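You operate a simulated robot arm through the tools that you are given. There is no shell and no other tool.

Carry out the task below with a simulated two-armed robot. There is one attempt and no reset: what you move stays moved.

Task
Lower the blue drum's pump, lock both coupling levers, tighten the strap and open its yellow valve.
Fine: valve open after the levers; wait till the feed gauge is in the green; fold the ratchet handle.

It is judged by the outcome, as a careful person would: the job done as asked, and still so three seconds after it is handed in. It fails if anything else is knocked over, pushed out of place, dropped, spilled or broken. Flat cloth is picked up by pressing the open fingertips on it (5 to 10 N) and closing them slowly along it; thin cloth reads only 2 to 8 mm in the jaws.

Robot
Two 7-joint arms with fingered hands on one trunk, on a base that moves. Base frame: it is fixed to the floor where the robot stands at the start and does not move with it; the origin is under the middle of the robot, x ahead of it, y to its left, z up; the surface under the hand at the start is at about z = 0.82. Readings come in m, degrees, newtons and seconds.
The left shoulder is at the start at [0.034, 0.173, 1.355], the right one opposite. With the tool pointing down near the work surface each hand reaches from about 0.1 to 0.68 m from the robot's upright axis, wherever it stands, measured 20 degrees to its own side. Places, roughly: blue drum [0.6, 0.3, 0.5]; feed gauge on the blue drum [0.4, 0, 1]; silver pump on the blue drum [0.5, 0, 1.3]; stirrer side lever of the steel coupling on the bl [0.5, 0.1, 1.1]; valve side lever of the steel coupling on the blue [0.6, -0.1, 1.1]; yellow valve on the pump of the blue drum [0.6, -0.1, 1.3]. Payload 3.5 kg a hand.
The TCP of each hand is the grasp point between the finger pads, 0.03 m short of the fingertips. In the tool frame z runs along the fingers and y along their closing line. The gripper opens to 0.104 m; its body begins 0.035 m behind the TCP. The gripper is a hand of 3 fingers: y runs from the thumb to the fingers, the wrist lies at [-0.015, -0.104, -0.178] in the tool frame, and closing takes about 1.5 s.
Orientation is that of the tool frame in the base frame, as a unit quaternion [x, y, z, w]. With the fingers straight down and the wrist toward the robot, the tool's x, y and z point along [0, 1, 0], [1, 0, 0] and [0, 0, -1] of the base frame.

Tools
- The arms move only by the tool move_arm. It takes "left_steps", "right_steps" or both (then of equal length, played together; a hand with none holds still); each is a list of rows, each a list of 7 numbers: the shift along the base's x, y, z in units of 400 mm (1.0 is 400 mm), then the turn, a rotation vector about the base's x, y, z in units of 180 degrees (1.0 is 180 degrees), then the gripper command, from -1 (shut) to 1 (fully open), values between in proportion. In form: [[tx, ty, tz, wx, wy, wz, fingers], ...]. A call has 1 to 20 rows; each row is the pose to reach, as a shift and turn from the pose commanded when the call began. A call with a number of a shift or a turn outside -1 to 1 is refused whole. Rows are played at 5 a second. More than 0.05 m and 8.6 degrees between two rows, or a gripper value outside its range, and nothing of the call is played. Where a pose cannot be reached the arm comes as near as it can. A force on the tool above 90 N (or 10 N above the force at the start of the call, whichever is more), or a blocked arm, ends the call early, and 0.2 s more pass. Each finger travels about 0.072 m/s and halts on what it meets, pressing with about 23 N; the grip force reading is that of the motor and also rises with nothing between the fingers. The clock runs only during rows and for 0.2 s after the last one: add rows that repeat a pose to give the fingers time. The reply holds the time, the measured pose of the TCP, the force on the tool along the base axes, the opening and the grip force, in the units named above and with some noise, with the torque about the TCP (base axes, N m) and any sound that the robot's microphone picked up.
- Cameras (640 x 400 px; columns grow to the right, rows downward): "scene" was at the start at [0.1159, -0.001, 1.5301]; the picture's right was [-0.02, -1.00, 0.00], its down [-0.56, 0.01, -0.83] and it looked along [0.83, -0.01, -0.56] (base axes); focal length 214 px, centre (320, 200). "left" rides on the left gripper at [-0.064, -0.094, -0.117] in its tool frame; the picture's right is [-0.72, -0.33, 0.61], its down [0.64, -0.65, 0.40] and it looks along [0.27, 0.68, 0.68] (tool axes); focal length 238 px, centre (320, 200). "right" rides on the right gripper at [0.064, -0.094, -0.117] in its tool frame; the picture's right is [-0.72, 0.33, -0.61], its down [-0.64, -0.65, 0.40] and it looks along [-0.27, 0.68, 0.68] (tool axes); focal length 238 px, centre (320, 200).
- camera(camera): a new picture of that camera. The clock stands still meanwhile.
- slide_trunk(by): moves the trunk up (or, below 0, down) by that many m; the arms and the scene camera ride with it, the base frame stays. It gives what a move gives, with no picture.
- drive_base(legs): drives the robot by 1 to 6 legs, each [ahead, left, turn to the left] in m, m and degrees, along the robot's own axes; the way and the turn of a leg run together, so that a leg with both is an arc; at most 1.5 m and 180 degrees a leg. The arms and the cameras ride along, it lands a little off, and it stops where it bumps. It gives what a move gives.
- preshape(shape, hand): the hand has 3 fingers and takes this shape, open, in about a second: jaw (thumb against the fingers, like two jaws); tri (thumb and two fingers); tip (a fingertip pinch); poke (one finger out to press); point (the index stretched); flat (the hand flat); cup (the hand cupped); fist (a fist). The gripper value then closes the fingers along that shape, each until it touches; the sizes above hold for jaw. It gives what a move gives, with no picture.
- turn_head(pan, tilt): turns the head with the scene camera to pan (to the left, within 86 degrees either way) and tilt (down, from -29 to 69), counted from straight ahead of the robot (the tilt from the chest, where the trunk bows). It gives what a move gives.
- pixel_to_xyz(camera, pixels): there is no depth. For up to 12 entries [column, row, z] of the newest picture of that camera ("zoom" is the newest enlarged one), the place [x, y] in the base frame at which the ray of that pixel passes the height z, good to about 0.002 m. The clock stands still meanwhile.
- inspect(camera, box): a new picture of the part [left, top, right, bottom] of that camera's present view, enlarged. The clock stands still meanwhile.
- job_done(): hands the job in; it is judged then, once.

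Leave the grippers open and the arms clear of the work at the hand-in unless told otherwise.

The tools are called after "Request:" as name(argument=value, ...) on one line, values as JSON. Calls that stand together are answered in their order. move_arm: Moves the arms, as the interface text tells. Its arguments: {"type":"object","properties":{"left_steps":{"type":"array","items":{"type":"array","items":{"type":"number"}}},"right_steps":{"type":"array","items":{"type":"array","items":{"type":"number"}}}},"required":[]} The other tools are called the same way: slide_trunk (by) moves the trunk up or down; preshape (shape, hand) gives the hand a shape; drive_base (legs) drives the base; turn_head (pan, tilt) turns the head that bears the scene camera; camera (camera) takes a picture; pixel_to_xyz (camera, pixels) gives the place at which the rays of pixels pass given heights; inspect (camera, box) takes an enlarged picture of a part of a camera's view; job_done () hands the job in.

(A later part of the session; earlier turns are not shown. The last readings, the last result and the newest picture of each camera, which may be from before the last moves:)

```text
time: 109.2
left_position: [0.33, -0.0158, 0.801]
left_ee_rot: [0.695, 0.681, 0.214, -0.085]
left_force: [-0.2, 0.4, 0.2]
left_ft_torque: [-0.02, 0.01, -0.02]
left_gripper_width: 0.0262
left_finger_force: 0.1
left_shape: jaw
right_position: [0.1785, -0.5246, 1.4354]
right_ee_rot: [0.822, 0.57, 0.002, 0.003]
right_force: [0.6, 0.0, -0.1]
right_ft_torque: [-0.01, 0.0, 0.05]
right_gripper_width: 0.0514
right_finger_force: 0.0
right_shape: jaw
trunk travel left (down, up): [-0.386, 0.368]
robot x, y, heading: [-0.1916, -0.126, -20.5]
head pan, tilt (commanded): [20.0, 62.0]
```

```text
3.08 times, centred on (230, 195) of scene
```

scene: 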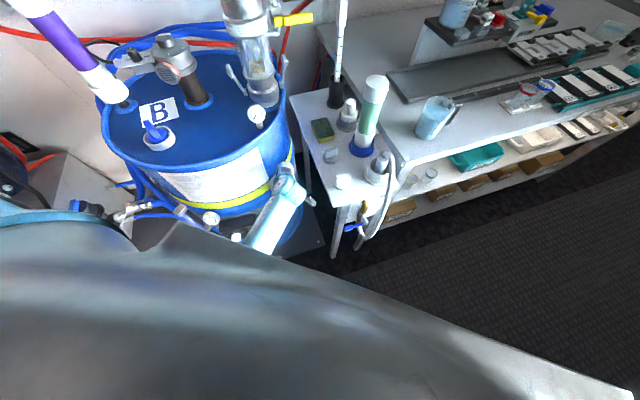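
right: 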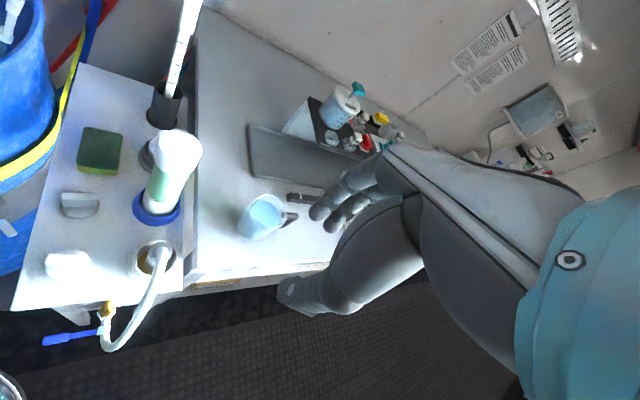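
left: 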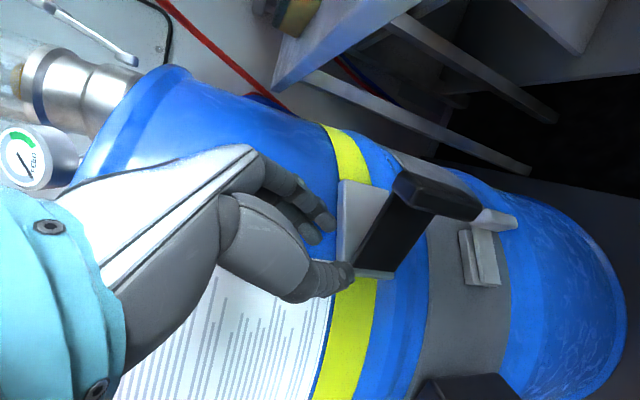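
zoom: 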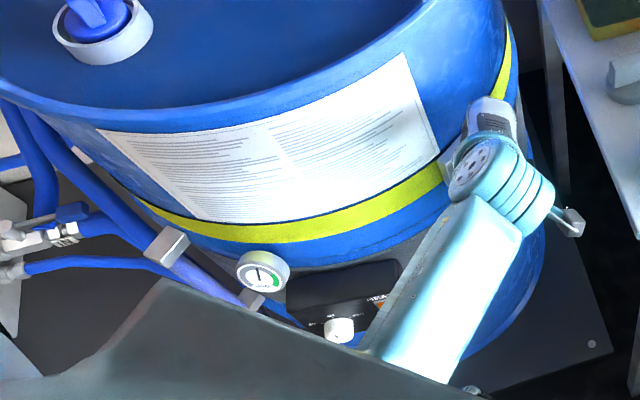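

The handle is open at about 45–50° and the strap is flush all round the front. I'd like one more firm stroke to be sure. First I'll bring the left hand upright again and out from the drum, to about [0.30,-0.085,0.86].

Request:
move_arm(left_steps=[[-0.015, -0.035, 0.02, -0.0248, 0.0163, -0.0205, -0.3], [-0.03, -0.07, 0.04, -0.0496, 0.0326, -0.041, 0.0], [-0.045, -0.105, 0.08, -0.0745, 0.049, -0.0616, 0.0], [-0.06, -0.14, 0.12, -0.0993, 0.0653, -0.0821, 0.0], [-0.075, -0.175, 0.15, -0.1241, 0.0816, -0.1026, 0.0], [-0.075, -0.175, 0.15, -0.1241, 0.0816, -0.1026, 0.0]])

Request:
inspect(camera="scene", box=[130, 130, 330, 260])

Request:
camera(camera="left")

```text
time: 110.6
left_position: [0.2987, -0.0874, 0.8627]
left_ee_rot: [0.819, 0.573, 0.0, 0.001]
left_force: [0.4, 0.3, 0.3]
left_ft_torque: [0.0, 0.02, -0.04]
left_gripper_width: 0.0513
left_finger_force: 0.0
left_shape: jaw
right_position: [0.1791, -0.5252, 1.4364]
right_ee_rot: [0.822, 0.57, 0.001, 0.004]
right_force: [0.2, 0.2, 0.0]
right_ft_torque: [0.03, 0.0, 0.0]
right_gripper_width: 0.0516
right_finger_force: 0.1
right_shape: jaw
trunk travel left (down, up): [-0.386, 0.368]
robot x, y, heading: [-0.1888, -0.1275, -20.8]
head pan, tilt (commanded): [20.0, 62.0]
```

```text
3.08 times, centred on (230, 195) of scene
```

zoom: 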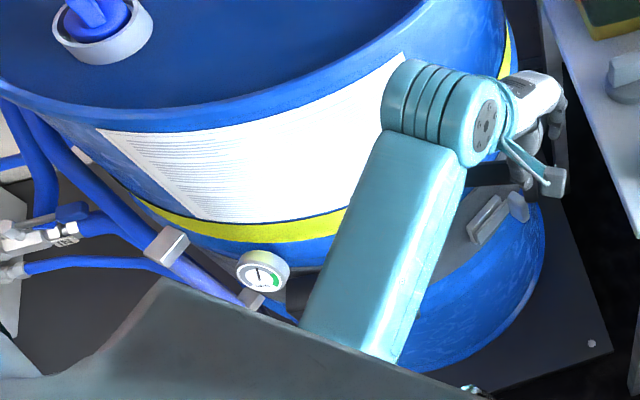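

```text
taken
```

left: 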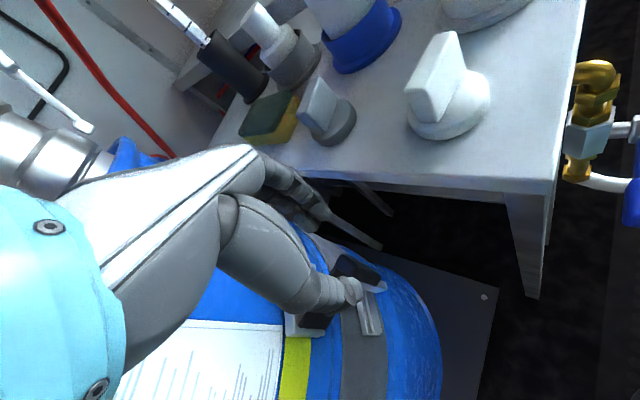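

The arm moves freely. The grip is at about [0.353,-0.062]. I'll close the fingers, lower the trunk 0.12 m beside the handle, and then push the handle shut from outside.

Request:
move_arm(left_steps=[[-0.01, 0, 0, 0, 0, 0, -0.5], [-0.02, 0, 0, 0, 0, 0, -1], [-0.03, 0, 0, 0, 0, 0, -1], [-0.03, 0, 0, 0, 0, 0, -1], [-0.03, 0, 0, 0, 0, 0, -1]])

Request:
slide_trunk(by=-0.12)

Request:
camera(camera="left")

Request:
inspect(camera="scene", box=[200, 130, 330, 250])

```text
time: 111.8
left_position: [0.2865, -0.0871, 0.8617]
left_ee_rot: [0.819, 0.574, 0.0, 0.001]
left_force: [0.2, -0.9, -0.1]
left_ft_torque: [-0.01, 0.0, 0.03]
left_gripper_width: 0.0
left_finger_force: 22.9
left_shape: jaw
right_position: [0.178, -0.5252, 1.4356]
right_ee_rot: [0.822, 0.57, 0.001, 0.004]
right_force: [0.4, -0.3, -0.3]
right_ft_torque: [0.03, -0.02, 0.0]
right_gripper_width: 0.0518
right_finger_force: 0.1
right_shape: jaw
trunk travel left (down, up): [-0.386, 0.368]
robot x, y, heading: [-0.1876, -0.1225, -20.4]
head pan, tilt (commanded): [20.0, 62.0]
```

```text
time: 113.3
left_position: [0.2862, -0.0866, 0.741]
left_ee_rot: [0.819, 0.574, 0.001, 0.002]
left_force: [-0.2, 0.3, 0.2]
left_ft_torque: [0.01, 0.0, 0.0]
left_gripper_width: 0.0
left_finger_force: 23.3
left_shape: jaw
right_position: [0.1774, -0.5254, 1.3167]
right_ee_rot: [0.822, 0.569, 0.001, 0.003]
right_force: [-0.4, -0.1, -0.1]
right_ft_torque: [0.0, -0.01, 0.02]
right_gripper_width: 0.0516
right_finger_force: 0.1
right_shape: jaw
trunk travel left (down, up): [-0.266, 0.488]
robot x, y, heading: [-0.1882, -0.1317, -21.0]
head pan, tilt (commanded): [20.0, 62.0]
```

```text
taken
```

left: 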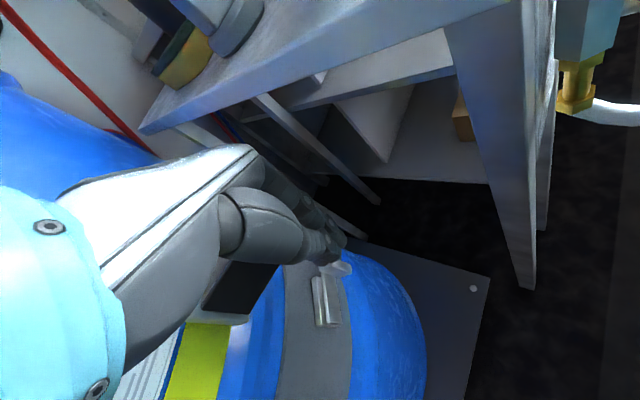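

```text
3.33 times, centred on (265, 190) of scene
```

zoom: 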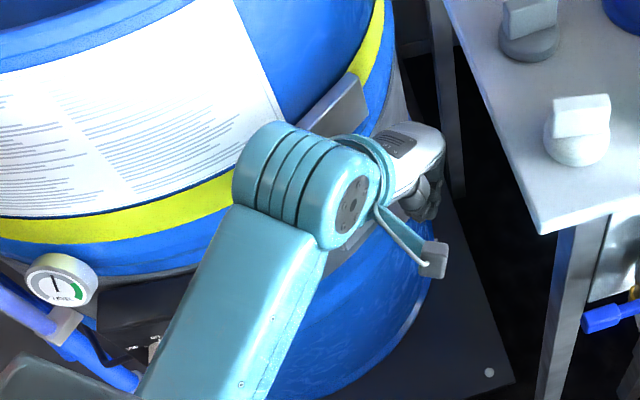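

Now I'll lower slightly to z 0.711 and push the grip inward along its arc with the closed fingers, down to the folded position.

Request:
move_arm(left_steps=[[0.03, 0.01, -0.05, 0, 0, 0, -1], [0.06, 0.025, -0.075, 0, 0, 0, -1], [0.0868, 0.0358, -0.075, 0, 0, 0, -1], [0.1175, 0.0278, -0.075, 0, 0, 0, -1], [0.14, 0.0245, -0.075, 0, 0, 0, -1], [0.1625, 0.0228, -0.075, 0, 0, 0, -1], [0.185, 0.0238, -0.075, 0, 0, 0, -1], [0.2075, 0.0258, -0.075, 0, 0, 0, -1], [0.23, 0.0308, -0.075, 0, 0, 0, -1], [0.2513, 0.0363, -0.075, 0, 0, 0, -1], [0.272, 0.045, -0.075, 0, 0, 0, -1], [0.2928, 0.0545, -0.075, 0, 0, 0, -1]])

Request:
camera(camera="left")

Request:
inspect(camera="scene", box=[200, 130, 330, 250])

```text
time: 115.9
left_position: [0.4036, -0.0659, 0.7122]
left_ee_rot: [0.82, 0.572, 0.0, 0.002]
left_force: [-2.8, -5.9, 0.0]
left_ft_torque: [-0.08, 0.08, -0.05]
left_gripper_width: 0.0
left_finger_force: 23.0
left_shape: jaw
right_position: [0.1777, -0.5267, 1.3159]
right_ee_rot: [0.823, 0.568, 0.003, 0.003]
right_force: [0.7, 0.7, -0.6]
right_ft_torque: [-0.03, -0.01, 0.0]
right_gripper_width: 0.0518
right_finger_force: 0.0
right_shape: jaw
trunk travel left (down, up): [-0.266, 0.488]
robot x, y, heading: [-0.1936, -0.1294, -20.8]
head pan, tilt (commanded): [20.0, 62.0]
```

```text
taken
```

left: 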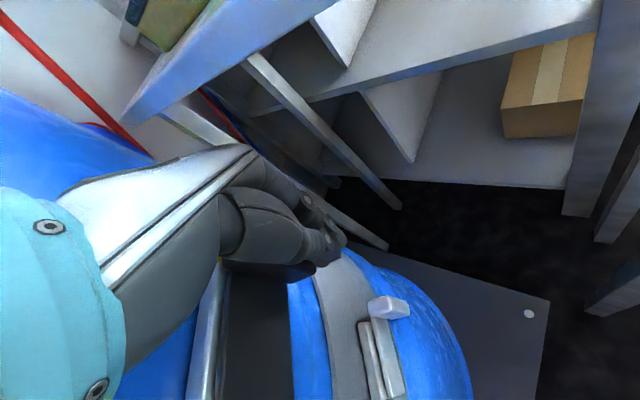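

```text
3.33 times, centred on (265, 190) of scene
```

zoom: 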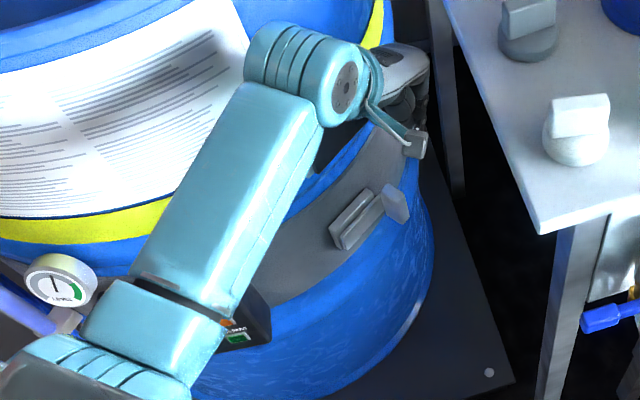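

The handle has followed in, with only 6 N. I'll push another 1.2 cm inward to be at its folded stop.

Request:
move_arm(left_steps=[[0.008, 0.013, 0, 0, 0, 0, -1], [0.016, 0.026, 0, 0, 0, 0, -1], [0.024, 0.038, 0, 0, 0, 0, -1]])

Request:
inspect(camera="left", box=[180, 180, 420, 360])

```text
time: 116.7
left_position: [0.4062, -0.063, 0.7119]
left_ee_rot: [0.823, 0.568, -0.009, 0.006]
left_force: [-23.8, -45.3, -0.7]
left_ft_torque: [-0.76, 0.36, -0.27]
left_gripper_width: 0.0
left_finger_force: 22.8
left_shape: jaw
right_position: [0.1745, -0.5312, 1.3154]
right_ee_rot: [0.823, 0.569, 0.003, 0.002]
right_force: [-0.1, 0.0, -0.4]
right_ft_torque: [-0.02, 0.0, 0.0]
right_gripper_width: 0.0516
right_finger_force: 0.1
right_shape: jaw
trunk travel left (down, up): [-0.266, 0.488]
robot x, y, heading: [-0.1886, -0.1282, -20.8]
head pan, tilt (commanded): [20.0, 62.0]
```

```text
2.22 times, centred on (300, 270) of left
```

zoom: 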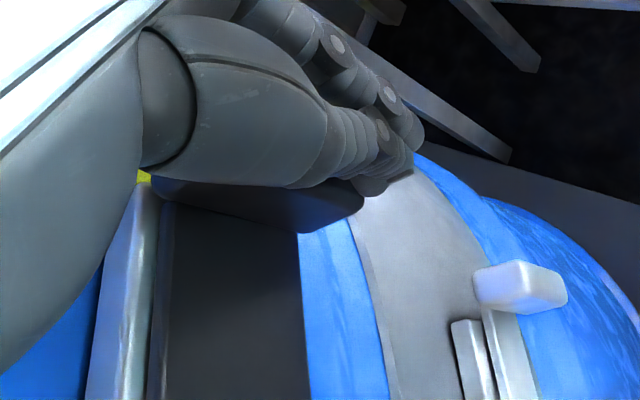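

The handle is at its folded stop (51 N). For a sure further stroke I'll back off, rise over the grip with open fingers, and pinch it again as before.

Request:
move_arm(left_steps=[[-0.0275, -0.0425, 0, 0, 0, 0, -1], [-0.0275, -0.0425, 0.08, 0, 0, 0, -1], [-0.0275, -0.0425, 0.16, 0, 0, 0, -0.5], [-0.0275, -0.0425, 0.225, 0, 0, 0.02, 0.15], [0.0, -0.01, 0.225, 0, 0, 0.03, 0.15], [0.03, 0.025, 0.225, 0, 0, 0.045, 0.15], [0.0575, 0.055, 0.225, 0, 0, 0.0556, 0.15], [0.0575, 0.055, 0.225, 0, 0, 0.0556, 0.15]])

Request:
inspect(camera="left", box=[240, 150, 420, 330])

```text
time: 117.4
left_position: [0.3834, -0.0619, 0.7278]
left_ee_rot: [0.82, 0.572, -0.017, -0.026]
left_force: [-3.6, -3.9, -2.2]
left_ft_torque: [-0.09, 0.08, -0.09]
left_gripper_width: 0.0048
left_finger_force: 0.1
left_shape: jaw
right_position: [0.175, -0.5259, 1.3194]
right_ee_rot: [0.822, 0.57, 0.003, 0.004]
right_force: [-1.4, 0.1, -0.1]
right_ft_torque: [0.03, -0.06, 0.01]
right_gripper_width: 0.0513
right_finger_force: 0.0
right_shape: jaw
trunk travel left (down, up): [-0.266, 0.488]
robot x, y, heading: [-0.1905, -0.1294, -20.4]
head pan, tilt (commanded): [20.0, 62.0]
stopped in row 3 (left hand): the force on the tool passed its limit at 102 N (the readings are from after the stop); the commanded pose is now the measured one
```

```text
2.22 times, centred on (330, 240) of left
```

zoom: 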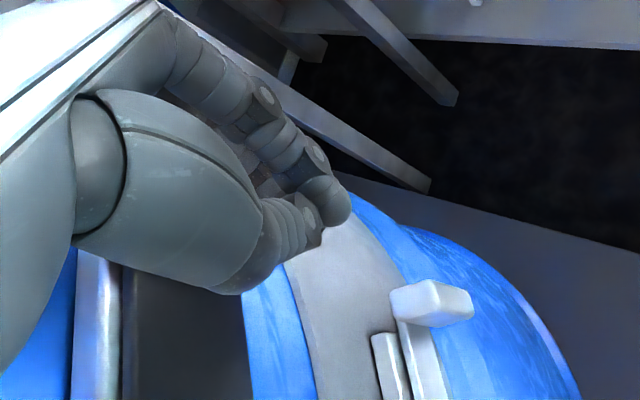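

While rising the knuckles seem to have touched the table's edge (102 N stop), though it reads free now. I'll check that nothing moved on the table, then move back along the corridor before lifting.

Request:
move_arm(left_steps=[[-0.05, 0.01, 0, 0, 0, 0, -1], [-0.1, 0.01, 0, 0, 0, 0, -1], [-0.13, 0.01, 0.03, 0, 0, 0, -1], [-0.13, 0.01, 0.1, 0, 0, 0, -0.5], [-0.13, 0.01, 0.19, 0, 0, 0, 0.15]])

Request:
camera(camera="scene")

Request:
inspect(camera="scene", box=[270, 60, 430, 270])

```text
time: 118.6
left_position: [0.3334, -0.0554, 0.8027]
left_ee_rot: [0.818, 0.574, -0.017, -0.027]
left_force: [0.4, -0.6, -0.5]
left_ft_torque: [0.0, -0.02, -0.01]
left_gripper_width: 0.0533
left_finger_force: 0.0
left_shape: jaw
right_position: [0.1793, -0.5236, 1.3159]
right_ee_rot: [0.822, 0.57, 0.001, 0.003]
right_force: [0.0, -0.3, 0.1]
right_ft_torque: [-0.01, 0.0, 0.03]
right_gripper_width: 0.0517
right_finger_force: 0.0
right_shape: jaw
trunk travel left (down, up): [-0.266, 0.488]
robot x, y, heading: [-0.193, -0.1282, -20.4]
head pan, tilt (commanded): [20.0, 62.0]
```

```text
taken
```

scene: 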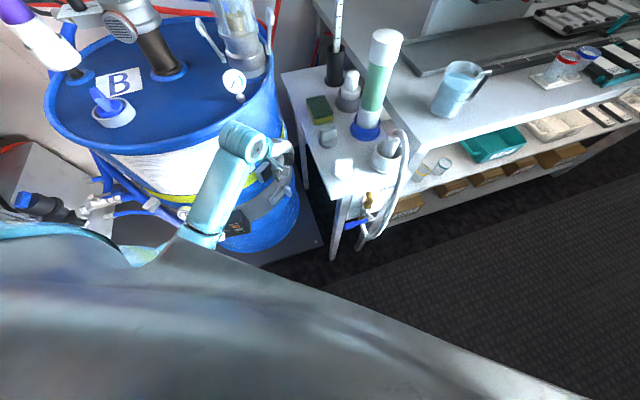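

```text
1.90 times, centred on (350, 165) of scene
```

zoom: 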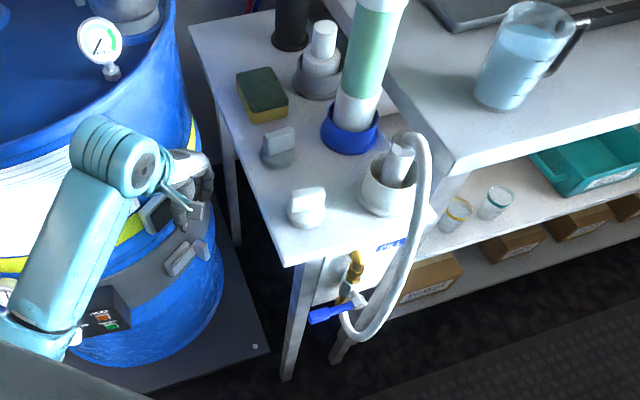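

Nothing moved on the table. I'll go over the folded grip again at [0.429,-0.041,0.80], yaw -10°, as I did the first time.

Request:
move_arm(left_steps=[[0.05, 0.01, 0, -0.0013, -0.0039, 0.011, 0.15], [0.1, 0.02, 0, -0.0025, -0.0078, 0.022, 0.15], [0.15, 0.03, 0, -0.0038, -0.0116, 0.033, 0.15], [0.2, 0.036, 0, -0.005, -0.0155, 0.044, 0.15], [0.239, 0.036, -0.007, -0.0063, -0.0194, 0.0549, 0.15], [0.239, 0.036, -0.007, -0.0063, -0.0194, 0.0549, 0.15]])

Request:
inspect(camera="left", box=[240, 150, 420, 330])

```text
time: 120.0
left_position: [0.4306, -0.0421, 0.7991]
left_ee_rot: [0.766, 0.643, -0.001, 0.0]
left_force: [0.1, 0.2, 0.5]
left_ft_torque: [-0.03, -0.03, -0.01]
left_gripper_width: 0.0593
left_finger_force: 0.0
left_shape: jaw
right_position: [0.1784, -0.5244, 1.3164]
right_ee_rot: [0.822, 0.57, 0.002, 0.004]
right_force: [0.0, -0.2, 0.3]
right_ft_torque: [-0.01, -0.04, 0.01]
right_gripper_width: 0.0515
right_finger_force: 0.0
right_shape: jaw
trunk travel left (down, up): [-0.266, 0.488]
robot x, y, heading: [-0.191, -0.1292, -20.6]
head pan, tilt (commanded): [20.0, 62.0]
```

```text
2.22 times, centred on (330, 240) of left
```

zoom: 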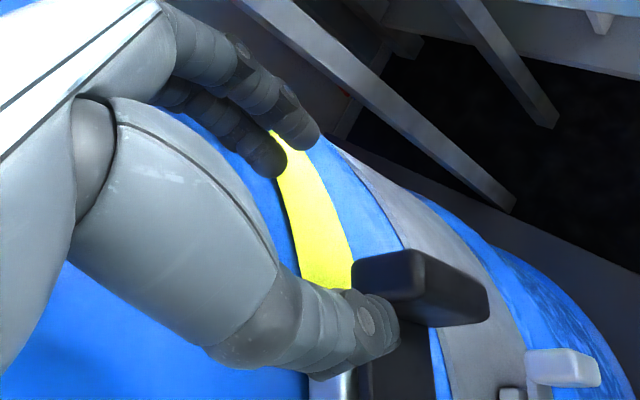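

The folded handle's grip lies as before, and the strap edge is flush (earlier a dark gap showed beside it). I'll descend, pinch the grip, and do another opening stroke, first to 45°.

Request:
move_arm(left_steps=[[-0.004, 0.002, -0.06, 0, 0, 0, 0.15], [-0.004, 0.002, -0.12, 0, 0, 0, 0.15], [-0.004, 0.002, -0.18, 0, 0, 0, 0.15], [-0.004, 0.002, -0.232, 0, 0, 0, 0.15], [-0.004, 0.002, -0.232, 0, 0, 0, -0.4], [-0.004, 0.002, -0.232, 0, 0, 0, -1], [-0.004, 0.002, -0.232, 0, 0, 0, -1], [-0.004, 0.002, -0.232, 0, 0, 0, -1], [-0.004, 0.002, -0.232, 0, 0, 0, -1]])

Request:
inspect(camera="left", box=[240, 150, 420, 330])

```text
time: 122.0
left_position: [0.4275, -0.0433, 0.7051]
left_ee_rot: [0.767, 0.642, -0.001, 0.0]
left_force: [-7.6, -0.2, 3.6]
left_ft_torque: [-0.16, -0.26, -0.17]
left_gripper_width: 0.0164
left_finger_force: 22.9
left_shape: jaw
right_position: [0.1779, -0.5232, 1.3167]
right_ee_rot: [0.822, 0.57, 0.002, 0.002]
right_force: [-0.3, -0.4, -0.6]
right_ft_torque: [-0.01, -0.01, -0.02]
right_gripper_width: 0.0517
right_finger_force: 0.1
right_shape: jaw
trunk travel left (down, up): [-0.266, 0.488]
robot x, y, heading: [-0.1939, -0.1292, -20.5]
head pan, tilt (commanded): [20.0, 62.0]
```

```text
2.22 times, centred on (330, 240) of left
```

zoom: 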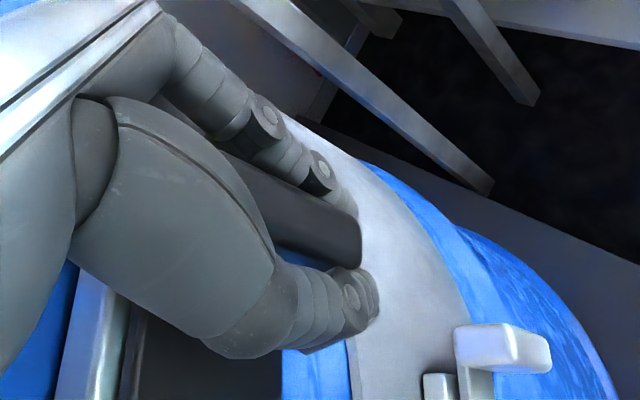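

Pinched (16.4 mm, 22.9 N). Now the opening stroke along the same arc to 60°.

Request:
move_arm(left_steps=[[-0.0154, -0.0154, 0, 0, 0, -0.0278, -1], [-0.032, -0.0293, 0, 0, 0, -0.0556, -1], [-0.0498, -0.0418, 0, 0, 0, -0.0833, -1], [-0.0686, -0.0526, 0, 0, 0, -0.1111, -1], [-0.0882, -0.0618, 0, 0, 0, -0.1389, -1], [-0.1086, -0.0692, 0, 0, 0, -0.1667, -1], [-0.1296, -0.0748, 0, 0, 0, -0.1944, -1], [-0.151, -0.0786, 0, 0, 0, -0.2222, -1], [-0.1726, -0.0805, 0, 0, 0, -0.25, -1], [-0.1943, -0.0805, 0, 0, 0, -0.2778, -1], [-0.2159, -0.0786, 0, 0, 0, -0.3056, -1], [-0.2373, -0.0748, 0, 0, 0, -0.3333, -1]])

Request:
inspect(camera="left", box=[240, 150, 420, 330])

Request:
inspect(camera="scene", box=[130, 100, 330, 260])

```text
time: 124.6
left_position: [0.333, -0.0712, 0.7046]
left_ee_rot: [0.985, 0.173, -0.002, 0.0]
left_force: [-1.6, -14.6, 0.0]
left_ft_torque: [-0.31, 0.11, -0.04]
left_gripper_width: 0.0143
left_finger_force: 22.6
left_shape: jaw
right_position: [0.1791, -0.5258, 1.3148]
right_ee_rot: [0.822, 0.569, 0.002, 0.003]
right_force: [0.3, -0.7, 0.4]
right_ft_torque: [0.03, 0.01, 0.02]
right_gripper_width: 0.0516
right_finger_force: 0.0
right_shape: jaw
trunk travel left (down, up): [-0.266, 0.488]
robot x, y, heading: [-0.1928, -0.1276, -20.6]
head pan, tilt (commanded): [20.0, 62.0]
```

```text
2.22 times, centred on (330, 240) of left
```

zoom: 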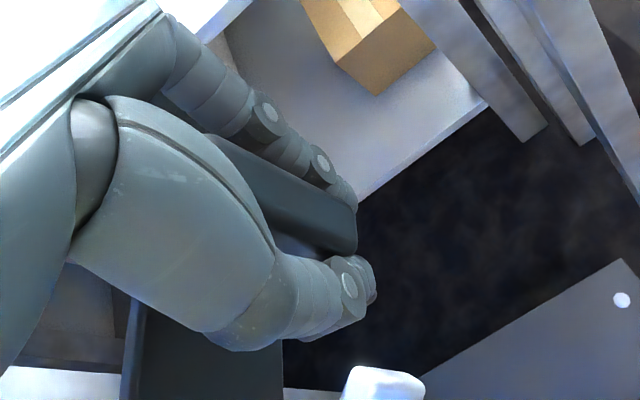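

```text
2.50 times, centred on (230, 180) of scene
```

zoom: 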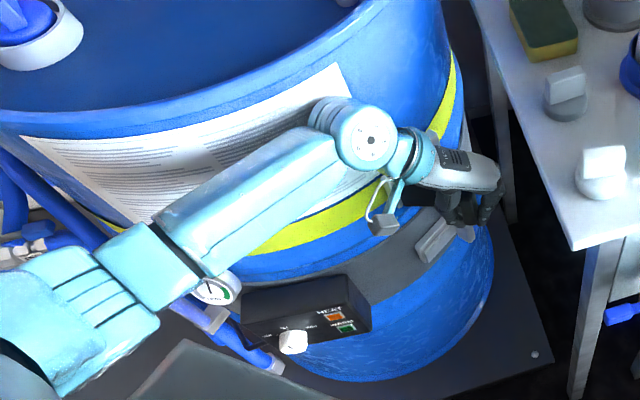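

Same easy travel to 60°. I continue to 80°.

Request:
move_arm(left_steps=[[-0.0105, 0.0025, 0, 0, 0, -0.0075, -1], [-0.021, 0.0056, 0, 0, 0, -0.0147, -1], [-0.0313, 0.009, 0, 0, 0, -0.022, -1], [-0.0413, 0.013, 0, 0, 0, -0.0297, -1], [-0.0512, 0.0175, 0, 0, 0, -0.037, -1], [-0.061, 0.0222, 0, 0, 0, -0.0447, -1], [-0.0705, 0.0275, 0, 0, 0, -0.05, -1], [-0.0798, 0.033, 0, 0, 0, -0.0557, -1]])

Request:
inspect(camera="left", box=[240, 150, 420, 330])

Request:
inspect(camera="scene", box=[130, 100, 330, 260])

```text
time: 126.4
left_position: [0.3021, -0.0586, 0.7053]
left_ee_rot: [0.996, 0.086, -0.002, 0.0]
left_force: [-8.1, -18.7, -6.6]
left_ft_torque: [-0.4, 0.25, -0.18]
left_gripper_width: 0.0137
left_finger_force: 23.2
left_shape: jaw
right_position: [0.1788, -0.5271, 1.3159]
right_ee_rot: [0.822, 0.57, 0.002, 0.003]
right_force: [0.9, -0.8, 0.9]
right_ft_torque: [0.01, 0.01, 0.0]
right_gripper_width: 0.0513
right_finger_force: 0.1
right_shape: jaw
trunk travel left (down, up): [-0.266, 0.488]
robot x, y, heading: [-0.1903, -0.1309, -20.6]
head pan, tilt (commanded): [20.0, 62.0]
```

```text
2.22 times, centred on (330, 240) of left
```

zoom: 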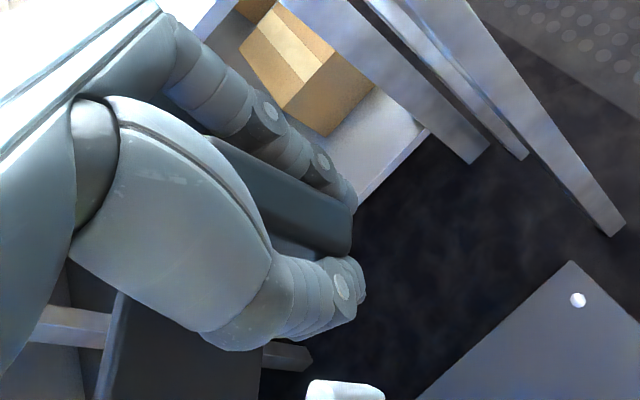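

```text
2.50 times, centred on (230, 180) of scene
```

zoom: 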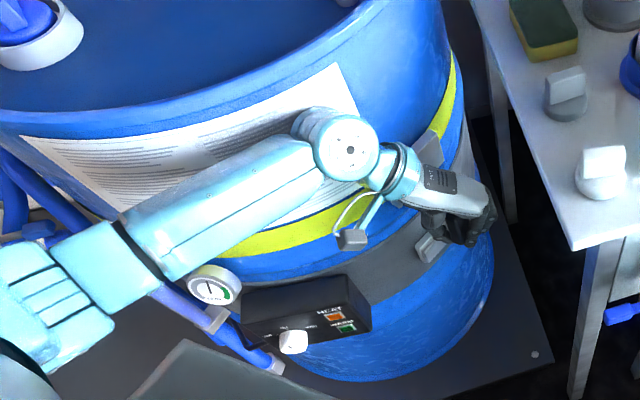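

Full stroke to 80° done with the grip held. Now I swing it all the way back to folded along the same arc.

Request:
move_arm(left_steps=[[0.0188, -0.0108, 0, 0, 0, 0.011, -1], [0.0385, -0.02, 0, 0, 0, 0.026, -1], [0.0588, -0.0274, 0, 0, 0, 0.041, -1], [0.0798, -0.033, 0, 0, 0, 0.0557, -1], [0.1012, -0.0368, 0, 0, 0, 0.0835, -1], [0.1228, -0.0387, 0, 0, 0, 0.1113, -1], [0.1445, -0.0387, 0, 0, 0, 0.139, -1], [0.1661, -0.0368, 0, 0, 0, 0.1668, -1], [0.1875, -0.033, 0, 0, 0, 0.1946, -1], [0.2085, -0.0274, 0, 0, 0, 0.2224, -1], [0.2289, -0.02, 0, 0, 0, 0.2501, -1], [0.2485, -0.0108, 0, 0, 0, 0.2779, -1], [0.2673, 0.0, 0, 0, 0, 0.3057, -1], [0.2851, 0.0125, 0, 0, 0, 0.3335, -1], [0.3017, 0.0264, 0, 0, 0, 0.3612, -1], [0.3171, 0.0418, 0, 0, 0, 0.389, -1], [0.3171, 0.0418, 0, 0, 0, 0.389, -1]])

Request:
inspect(camera="left", box=[200, 150, 420, 350])

Request:
inspect(camera="scene", box=[130, 100, 330, 260])

```text
time: 130.0
left_position: [0.4282, -0.0426, 0.7046]
left_ee_rot: [0.767, 0.642, -0.003, -0.001]
left_force: [-22.8, -0.2, -6.9]
left_ft_torque: [-0.41, -0.53, -0.2]
left_gripper_width: 0.0148
left_finger_force: 23.0
left_shape: jaw
right_position: [0.1777, -0.5233, 1.3168]
right_ee_rot: [0.822, 0.569, 0.002, 0.003]
right_force: [-1.1, -0.2, 0.4]
right_ft_torque: [0.03, -0.02, 0.0]
right_gripper_width: 0.0517
right_finger_force: 0.1
right_shape: jaw
trunk travel left (down, up): [-0.266, 0.488]
robot x, y, heading: [-0.1877, -0.1309, -20.6]
head pan, tilt (commanded): [20.0, 62.0]
```

```text
2.00 times, centred on (310, 250) of left
```

zoom: 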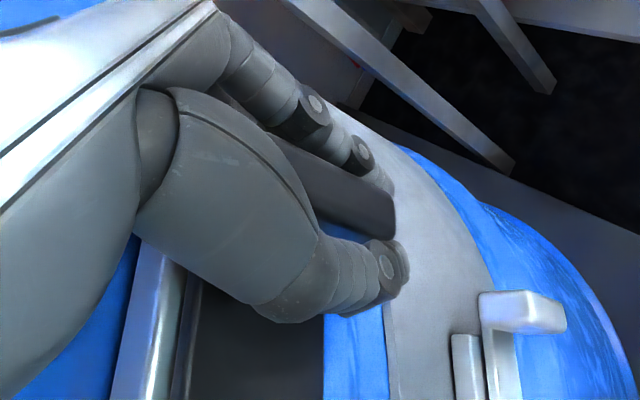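

```text
2.50 times, centred on (230, 180) of scene
```

zoom: 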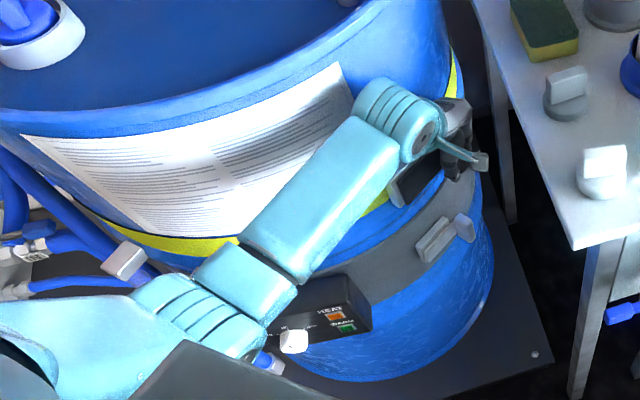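

The handle is back in at its stop, and the strap looks the same as after the previous stroke, so it is taken up fully. I'll open the fingers and lift off.

Request:
move_arm(left_steps=[[0, 0, 0, 0, 0, 0, -0.4], [0, 0, 0, 0, 0, 0, 0.15], [0, 0, 0, 0, 0, 0, 0.15], [0, 0, 0.06, 0, 0, 0, 0.15], [0, 0, 0.13, 0, 0, 0, 0.15], [0, 0, 0.2, 0, 0, 0, 0.15], [0.0, 0, 0.24, 0, 0, 0, 0.15]])

Request:
inspect(camera="left", box=[240, 150, 420, 330])

Request:
inspect(camera="scene", box=[130, 100, 330, 260])

```text
time: 131.6
left_position: [0.4284, -0.0431, 0.8021]
left_ee_rot: [0.767, 0.642, -0.002, 0.001]
left_force: [0.1, -0.3, 0.3]
left_ft_torque: [-0.01, 0.02, 0.02]
left_gripper_width: 0.0595
left_finger_force: 0.1
left_shape: jaw
right_position: [0.1799, -0.5251, 1.3156]
right_ee_rot: [0.822, 0.57, 0.002, 0.003]
right_force: [0.2, 0.0, 0.0]
right_ft_torque: [-0.02, 0.0, -0.02]
right_gripper_width: 0.0516
right_finger_force: 0.1
right_shape: jaw
trunk travel left (down, up): [-0.266, 0.488]
robot x, y, heading: [-0.188, -0.1306, -20.5]
head pan, tilt (commanded): [20.0, 62.0]
```

```text
2.22 times, centred on (330, 240) of left
```

zoom: 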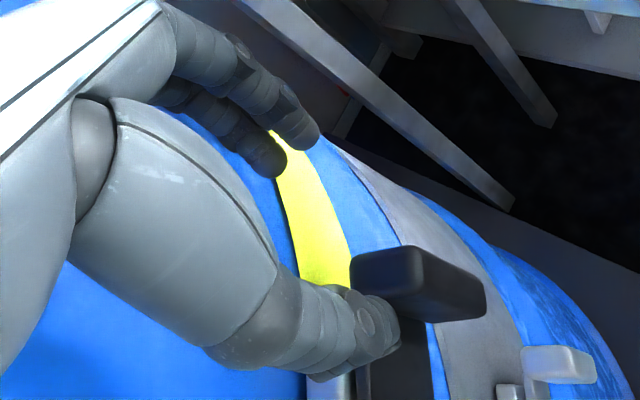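

```text
2.50 times, centred on (230, 180) of scene
```

zoom: 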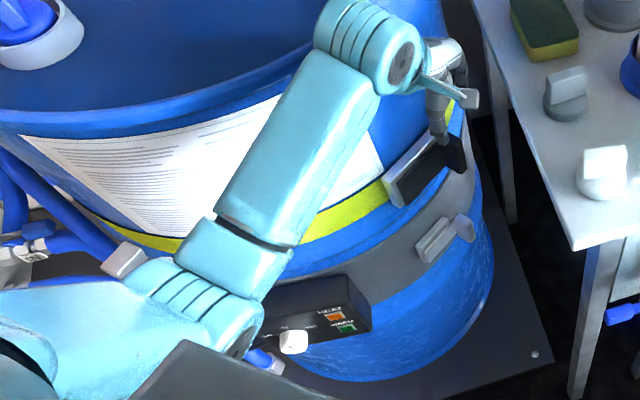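

The handle is folded flat and stays so, and the strap is taut. Now I'll retreat the left hand back along the corridor, then raise the trunk.

Request:
move_arm(left_steps=[[-0.06, -0.01, 0, 0, 0, 0, 0.15], [-0.13, -0.02, 0, 0, 0, 0, 0.15], [-0.2, -0.03, 0, 0, 0, 0, 0.15], [-0.27, -0.04, 0.02, 0, 0, 0, 0.15], [-0.3, -0.05, 0.1, 0, 0, 0, 0.15], [-0.3, -0.05, 0.2, 0, 0, 0, 0.15]])

Request:
slide_trunk(by=0.3)

Request:
turn_head(pan=15, tilt=50)

Request:
camera(camera="scene")

```text
time: 133.0
left_position: [0.3092, -0.0618, 0.8815]
left_ee_rot: [0.766, 0.643, 0.0, -0.001]
left_force: [-0.4, -0.3, -0.3]
left_ft_torque: [0.01, -0.01, 0.01]
left_gripper_width: 0.0598
left_finger_force: 0.0
left_shape: jaw
right_position: [0.1795, -0.524, 1.3161]
right_ee_rot: [0.821, 0.57, 0.0, 0.003]
right_force: [-0.4, 0.0, -0.2]
right_ft_torque: [0.02, 0.04, 0.0]
right_gripper_width: 0.0518
right_finger_force: 0.1
right_shape: jaw
trunk travel left (down, up): [-0.266, 0.488]
robot x, y, heading: [-0.1931, -0.1291, -20.5]
head pan, tilt (commanded): [20.0, 62.0]
```

```text
time: 136.0
left_position: [0.3106, -0.0617, 1.1807]
left_ee_rot: [0.767, 0.642, -0.001, -0.001]
left_force: [-0.8, 0.3, 0.6]
left_ft_torque: [-0.02, 0.02, 0.02]
left_gripper_width: 0.0595
left_finger_force: 0.1
left_shape: jaw
right_position: [0.1789, -0.5245, 1.6167]
right_ee_rot: [0.822, 0.57, 0.001, 0.003]
right_force: [-0.7, 0.5, 0.7]
right_ft_torque: [0.01, -0.01, 0.04]
right_gripper_width: 0.0515
right_finger_force: 0.0
right_shape: jaw
trunk travel left (down, up): [-0.566, 0.188]
robot x, y, heading: [-0.1869, -0.1275, -20.6]
head pan, tilt (commanded): [20.0, 62.0]
```

```text
time: 136.8
left_position: [0.3103, -0.0615, 1.1808]
left_ee_rot: [0.767, 0.642, -0.001, 0.0]
left_force: [-0.6, 0.2, -0.3]
left_ft_torque: [-0.01, 0.0, 0.04]
left_gripper_width: 0.0594
left_finger_force: 0.1
left_shape: jaw
right_position: [0.1782, -0.5242, 1.6156]
right_ee_rot: [0.822, 0.57, 0.001, 0.004]
right_force: [0.0, 0.4, 0.2]
right_ft_torque: [-0.02, -0.03, 0.02]
right_gripper_width: 0.0517
right_finger_force: 0.0
right_shape: jaw
trunk travel left (down, up): [-0.566, 0.188]
robot x, y, heading: [-0.192, -0.1334, -20.5]
head pan, tilt (commanded): [15.0, 50.0]
```

```text
taken
```

scene: 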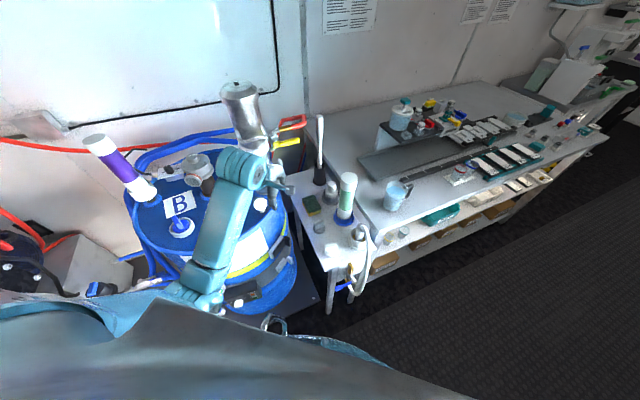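

All clear. I'll turn the base back to heading 0 and then move it to about [-0.12,0.02].

Request:
drive_base(legs=[[0, 0, 20.5], [0.06, 0.14, 0]])

Request:
turn_head(pan=-3, tilt=45)

Request:
camera(camera="scene")

Request:
inspect(camera="scene", box=[230, 80, 390, 230])

```text
time: 139.2
left_position: [0.3128, 0.2505, 1.1824]
left_ee_rot: [0.639, 0.769, -0.001, -0.001]
left_force: [0.1, 0.5, -0.1]
left_ft_torque: [0.01, 0.01, 0.0]
left_gripper_width: 0.0595
left_finger_force: 0.0
left_shape: jaw
right_position: [0.3524, -0.2295, 1.6159]
right_ee_rot: [0.707, 0.707, 0.002, 0.003]
right_force: [-0.1, 1.7, 0.4]
right_ft_torque: [0.01, 0.0, 0.02]
right_gripper_width: 0.052
right_finger_force: 0.0
right_shape: jaw
trunk travel left (down, up): [-0.566, 0.188]
robot x, y, heading: [-0.1307, 0.0134, -0.2]
head pan, tilt (commanded): [15.0, 50.0]
```

```text
time: 140.1
left_position: [0.3127, 0.2499, 1.1814]
left_ee_rot: [0.639, 0.769, -0.001, 0.0]
left_force: [0.3, -0.4, 0.6]
left_ft_torque: [-0.02, -0.01, -0.01]
left_gripper_width: 0.0596
left_finger_force: 0.1
left_shape: jaw
right_position: [0.3524, -0.2292, 1.6151]
right_ee_rot: [0.707, 0.707, 0.002, 0.002]
right_force: [0.5, -0.5, -0.4]
right_ft_torque: [0.03, 0.0, -0.01]
right_gripper_width: 0.0516
right_finger_force: 0.1
right_shape: jaw
trunk travel left (down, up): [-0.566, 0.188]
robot x, y, heading: [-0.1293, 0.0142, 0.2]
head pan, tilt (commanded): [-3.0, 45.0]
```

```text
taken
```

scene: 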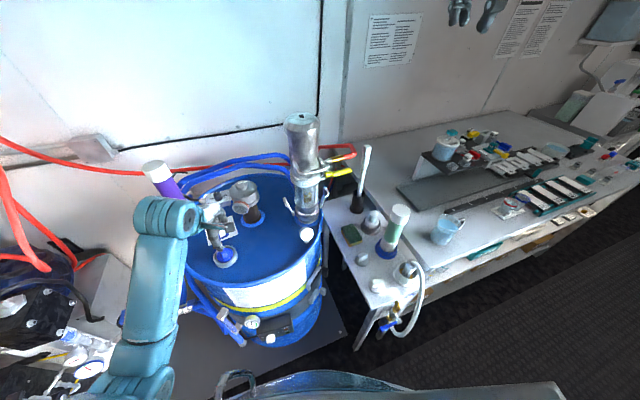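

```text
2.67 times, centred on (310, 155) of scene
```

zoom: 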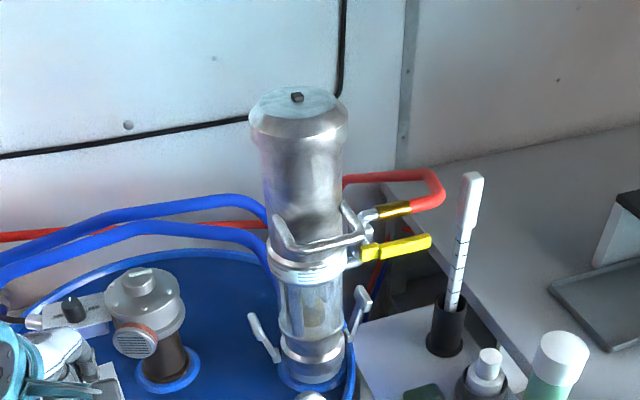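

Both levers are up and the strap is in place. Next, the yellow valve with the right hand: I'll tilt it forward as before (fingers forward-down, yaw 22°) while coming down to about z 1.24.

Request:
move_arm(right_steps=[[0.015, 0.008, -0.095, 0.0069, -0.0278, 0.0085, -0.2], [0.03, 0.016, -0.19, 0.0138, -0.0557, 0.0169, -0.5], [0.045, 0.024, -0.285, 0.0207, -0.0835, 0.0254, -1], [0.06, 0.032, -0.38, 0.0276, -0.1114, 0.0338, -1], [0.075, 0.04, -0.475, 0.0346, -0.1392, 0.0423, -1], [0.09, 0.048, -0.57, 0.0415, -0.167, 0.0508, -1], [0.105, 0.056, -0.665, 0.0484, -0.1949, 0.0592, -1], [0.12, 0.064, -0.76, 0.0553, -0.2227, 0.0677, -1], [0.135, 0.07, -0.855, 0.0622, -0.2506, 0.0761, -1], [0.15, 0.075, -0.94, 0.0691, -0.2784, 0.0846, -1], [0.15, 0.075, -0.94, 0.0691, -0.2784, 0.0846, -1]])

Request:
camera(camera="right")

Request:
camera(camera="scene")

```text
time: 142.4
left_position: [0.3128, 0.2498, 1.1819]
left_ee_rot: [0.639, 0.769, -0.001, 0.001]
left_force: [0.3, 0.2, 0.4]
left_ft_torque: [-0.02, 0.02, 0.01]
left_gripper_width: 0.0596
left_finger_force: 0.1
left_shape: jaw
right_position: [0.4136, -0.1985, 1.2423]
right_ee_rot: [0.539, 0.72, 0.375, 0.227]
right_force: [-0.3, 0.2, 0.3]
right_ft_torque: [-0.03, 0.0, 0.01]
right_gripper_width: 0.0
right_finger_force: 23.3
right_shape: jaw
trunk travel left (down, up): [-0.566, 0.188]
robot x, y, heading: [-0.1291, 0.012, 0.0]
head pan, tilt (commanded): [-3.0, 45.0]
```

```text
taken
```

right: 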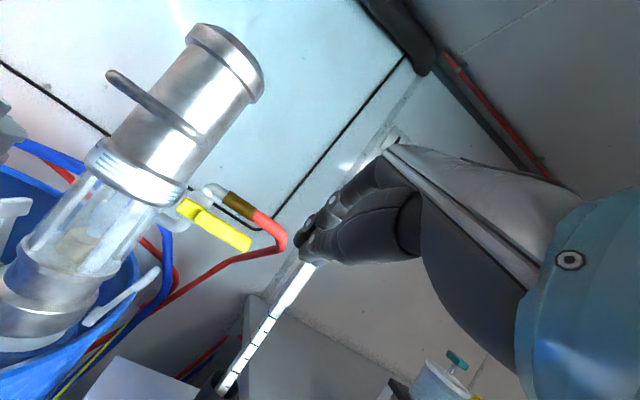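

```text
taken
```

scene: 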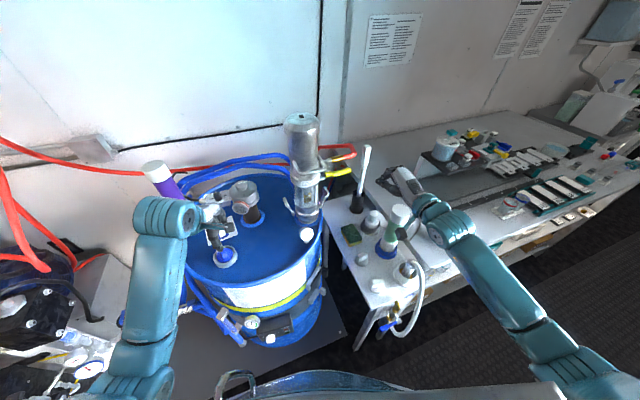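

The right arm took the pose. I'll triangulate the valve handle from both cameras.

Request:
inspect(camera="right", box=[140, 160, 300, 270])

Request:
pixel_to_xyz(camera="right", pixels=[[190, 210, 1.1], [190, 210, 1.15], [190, 210, 1.2], [248, 243, 1.1], [248, 243, 1.15], [248, 243, 1.2]])

Request:
inspect(camera="scene", box=[290, 130, 370, 200])

```text
3.64 times, centred on (220, 215) of right
```

zoom: 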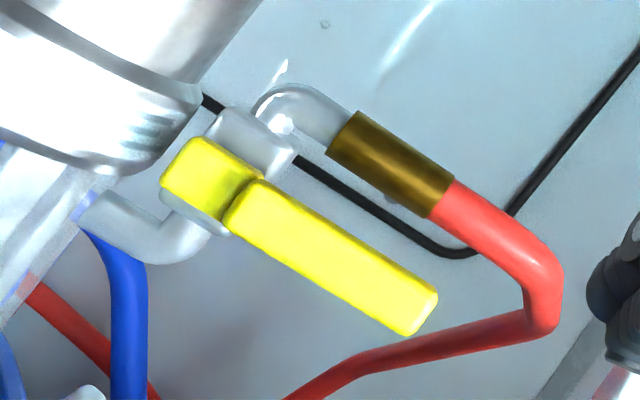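

```text
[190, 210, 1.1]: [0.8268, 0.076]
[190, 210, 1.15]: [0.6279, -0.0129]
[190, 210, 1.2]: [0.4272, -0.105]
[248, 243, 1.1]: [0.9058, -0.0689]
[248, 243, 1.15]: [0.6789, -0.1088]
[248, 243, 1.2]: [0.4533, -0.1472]
```

```text
5.71 times, centred on (330, 165) of scene
```

zoom: 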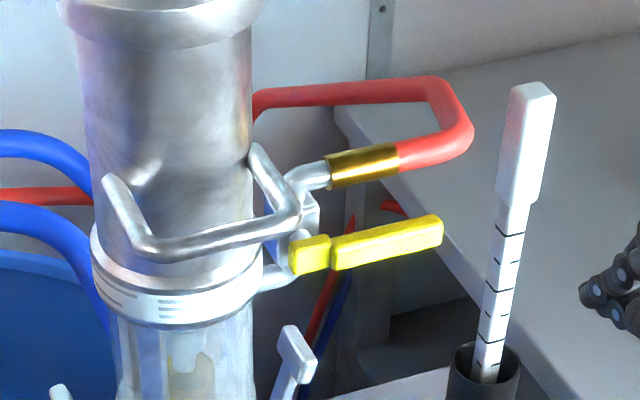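

Now the scene rays of the hub (327.9,174.6) and the handle's end (351,170.3).

Request:
pixel_to_xyz(camera="scene", pixels=[[327.9, 174.6, 1.1], [327.9, 174.6, 1.15], [327.9, 174.6, 1.2], [351, 170.3, 1.1], [351, 170.3, 1.15], [351, 170.3, 1.2]])

Request:
pixel_to_xyz(camera="right", pixels=[[189.2, 207.3, 1.15], [189.2, 207.3, 1.16], [189.2, 207.3, 1.17], [247.5, 245.2, 1.16], [247.5, 245.2, 1.17], [247.5, 245.2, 1.18]])

```text
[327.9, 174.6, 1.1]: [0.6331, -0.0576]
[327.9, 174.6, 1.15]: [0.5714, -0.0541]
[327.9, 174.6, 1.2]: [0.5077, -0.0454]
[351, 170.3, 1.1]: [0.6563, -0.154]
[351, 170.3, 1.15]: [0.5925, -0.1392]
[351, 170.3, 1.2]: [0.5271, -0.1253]
```

```text
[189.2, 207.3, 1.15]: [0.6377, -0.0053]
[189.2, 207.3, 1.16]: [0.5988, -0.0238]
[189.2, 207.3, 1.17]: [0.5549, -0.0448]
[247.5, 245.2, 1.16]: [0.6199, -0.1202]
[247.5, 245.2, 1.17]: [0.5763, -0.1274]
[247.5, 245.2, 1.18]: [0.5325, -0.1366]
```

The hub is at about [0.548,-0.049,1.17] and the handle's end at [0.565,-0.132,1.172]. By the usual sense (clockwise closes) it should open upward, so I'll try a gentle push from below near the end. I first go down to z 1.135 and part way forward, with 13° more yaw.

Request:
move_arm(right_steps=[[0.02, 0.0, -0.09, 0, 0, 0.024, -1], [0.04, 0.01, -0.18, 0, 0, 0.048, -1], [0.06, 0.02, -0.268, 0, 0, 0.072, -1], [0.13, 0.06, -0.268, 0, 0, 0.072, -1], [0.2, 0.1, -0.268, 0, 0, 0.072, -1], [0.25, 0.135, -0.268, 0, 0, 0.072, -1], [0.25, 0.135, -0.268, 0, 0, 0.072, -1]])

Request:
camera(camera="right")

Request:
inspect(camera="scene", box=[270, 110, 430, 220])

```text
time: 144.1
left_position: [0.3128, 0.251, 1.1805]
left_ee_rot: [0.639, 0.769, -0.001, 0.0]
left_force: [-0.9, -0.6, -0.1]
left_ft_torque: [0.01, 0.03, 0.02]
left_gripper_width: 0.0595
left_finger_force: 0.0
left_shape: jaw
right_position: [0.5124, -0.1446, 1.1334]
right_ee_rot: [0.455, 0.776, 0.397, 0.184]
right_force: [0.4, 0.2, -0.1]
right_ft_torque: [-0.01, 0.01, 0.01]
right_gripper_width: 0.0
right_finger_force: 23.2
right_shape: jaw
trunk travel left (down, up): [-0.566, 0.188]
robot x, y, heading: [-0.1349, 0.0148, -0.1]
head pan, tilt (commanded): [-3.0, 45.0]
```

```text
taken
```

right: 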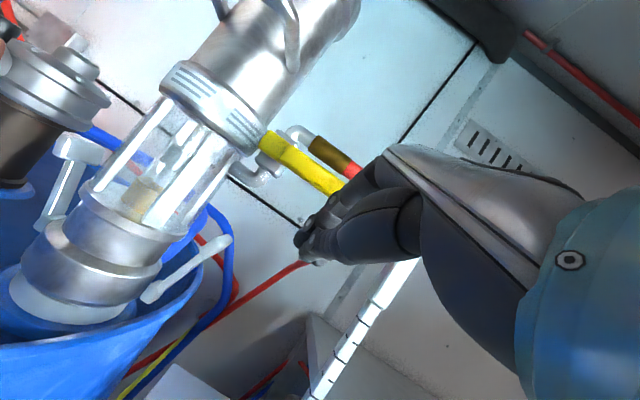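

```text
3.64 times, centred on (350, 165) of scene
```

zoom: 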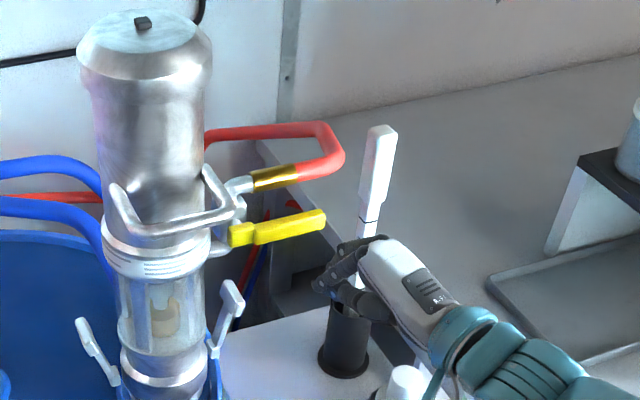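

The fingertips are just below and in front of the handle's end. I'll move under it (to [0.546,-0.124]) and then lift slowly with arm steps, watching the force.

Request:
move_arm(right_steps=[[0.042, 0.026, 0.002, 0, 0, 0, -1], [0.084, 0.0515, 0.004, 0, 0, 0, -1], [0.084, 0.0515, 0.03, 0, 0, 0, -1], [0.084, 0.0515, 0.055, 0, 0, 0, -1], [0.084, 0.0515, 0.08, 0, 0, 0, -1]])

Request:
camera(camera="right")

Request:
inspect(camera="scene", box=[270, 110, 430, 220])

```text
time: 145.2
left_position: [0.3134, 0.2471, 1.1827]
left_ee_rot: [0.639, 0.769, 0.001, -0.001]
left_force: [0.5, 0.7, -0.6]
left_ft_torque: [0.01, 0.02, 0.05]
left_gripper_width: 0.0595
left_finger_force: 0.0
left_shape: jaw
right_position: [0.5475, -0.1358, 1.1571]
right_ee_rot: [0.461, 0.776, 0.39, 0.182]
right_force: [-12.8, -25.0, -23.7]
right_ft_torque: [0.11, 0.12, -0.17]
right_gripper_width: 0.0
right_finger_force: 22.8
right_shape: jaw
trunk travel left (down, up): [-0.566, 0.188]
robot x, y, heading: [-0.1304, 0.0082, -0.3]
head pan, tilt (commanded): [-3.0, 45.0]
```

```text
taken
```

right: 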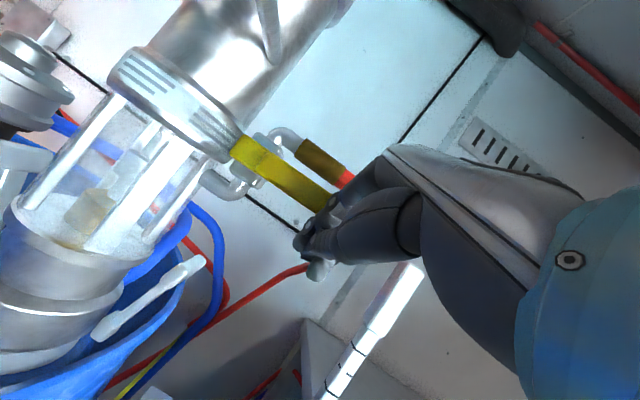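

```text
3.64 times, centred on (350, 165) of scene
```

zoom: 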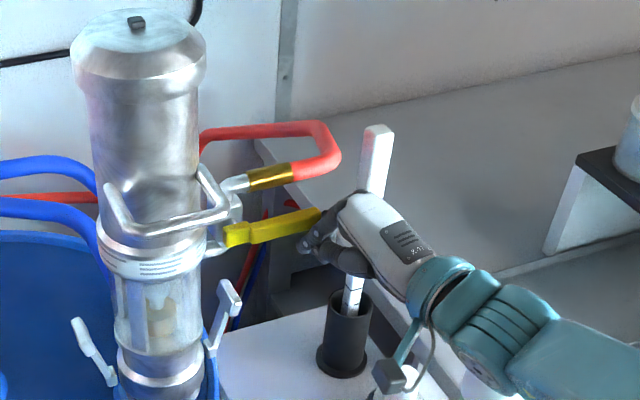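

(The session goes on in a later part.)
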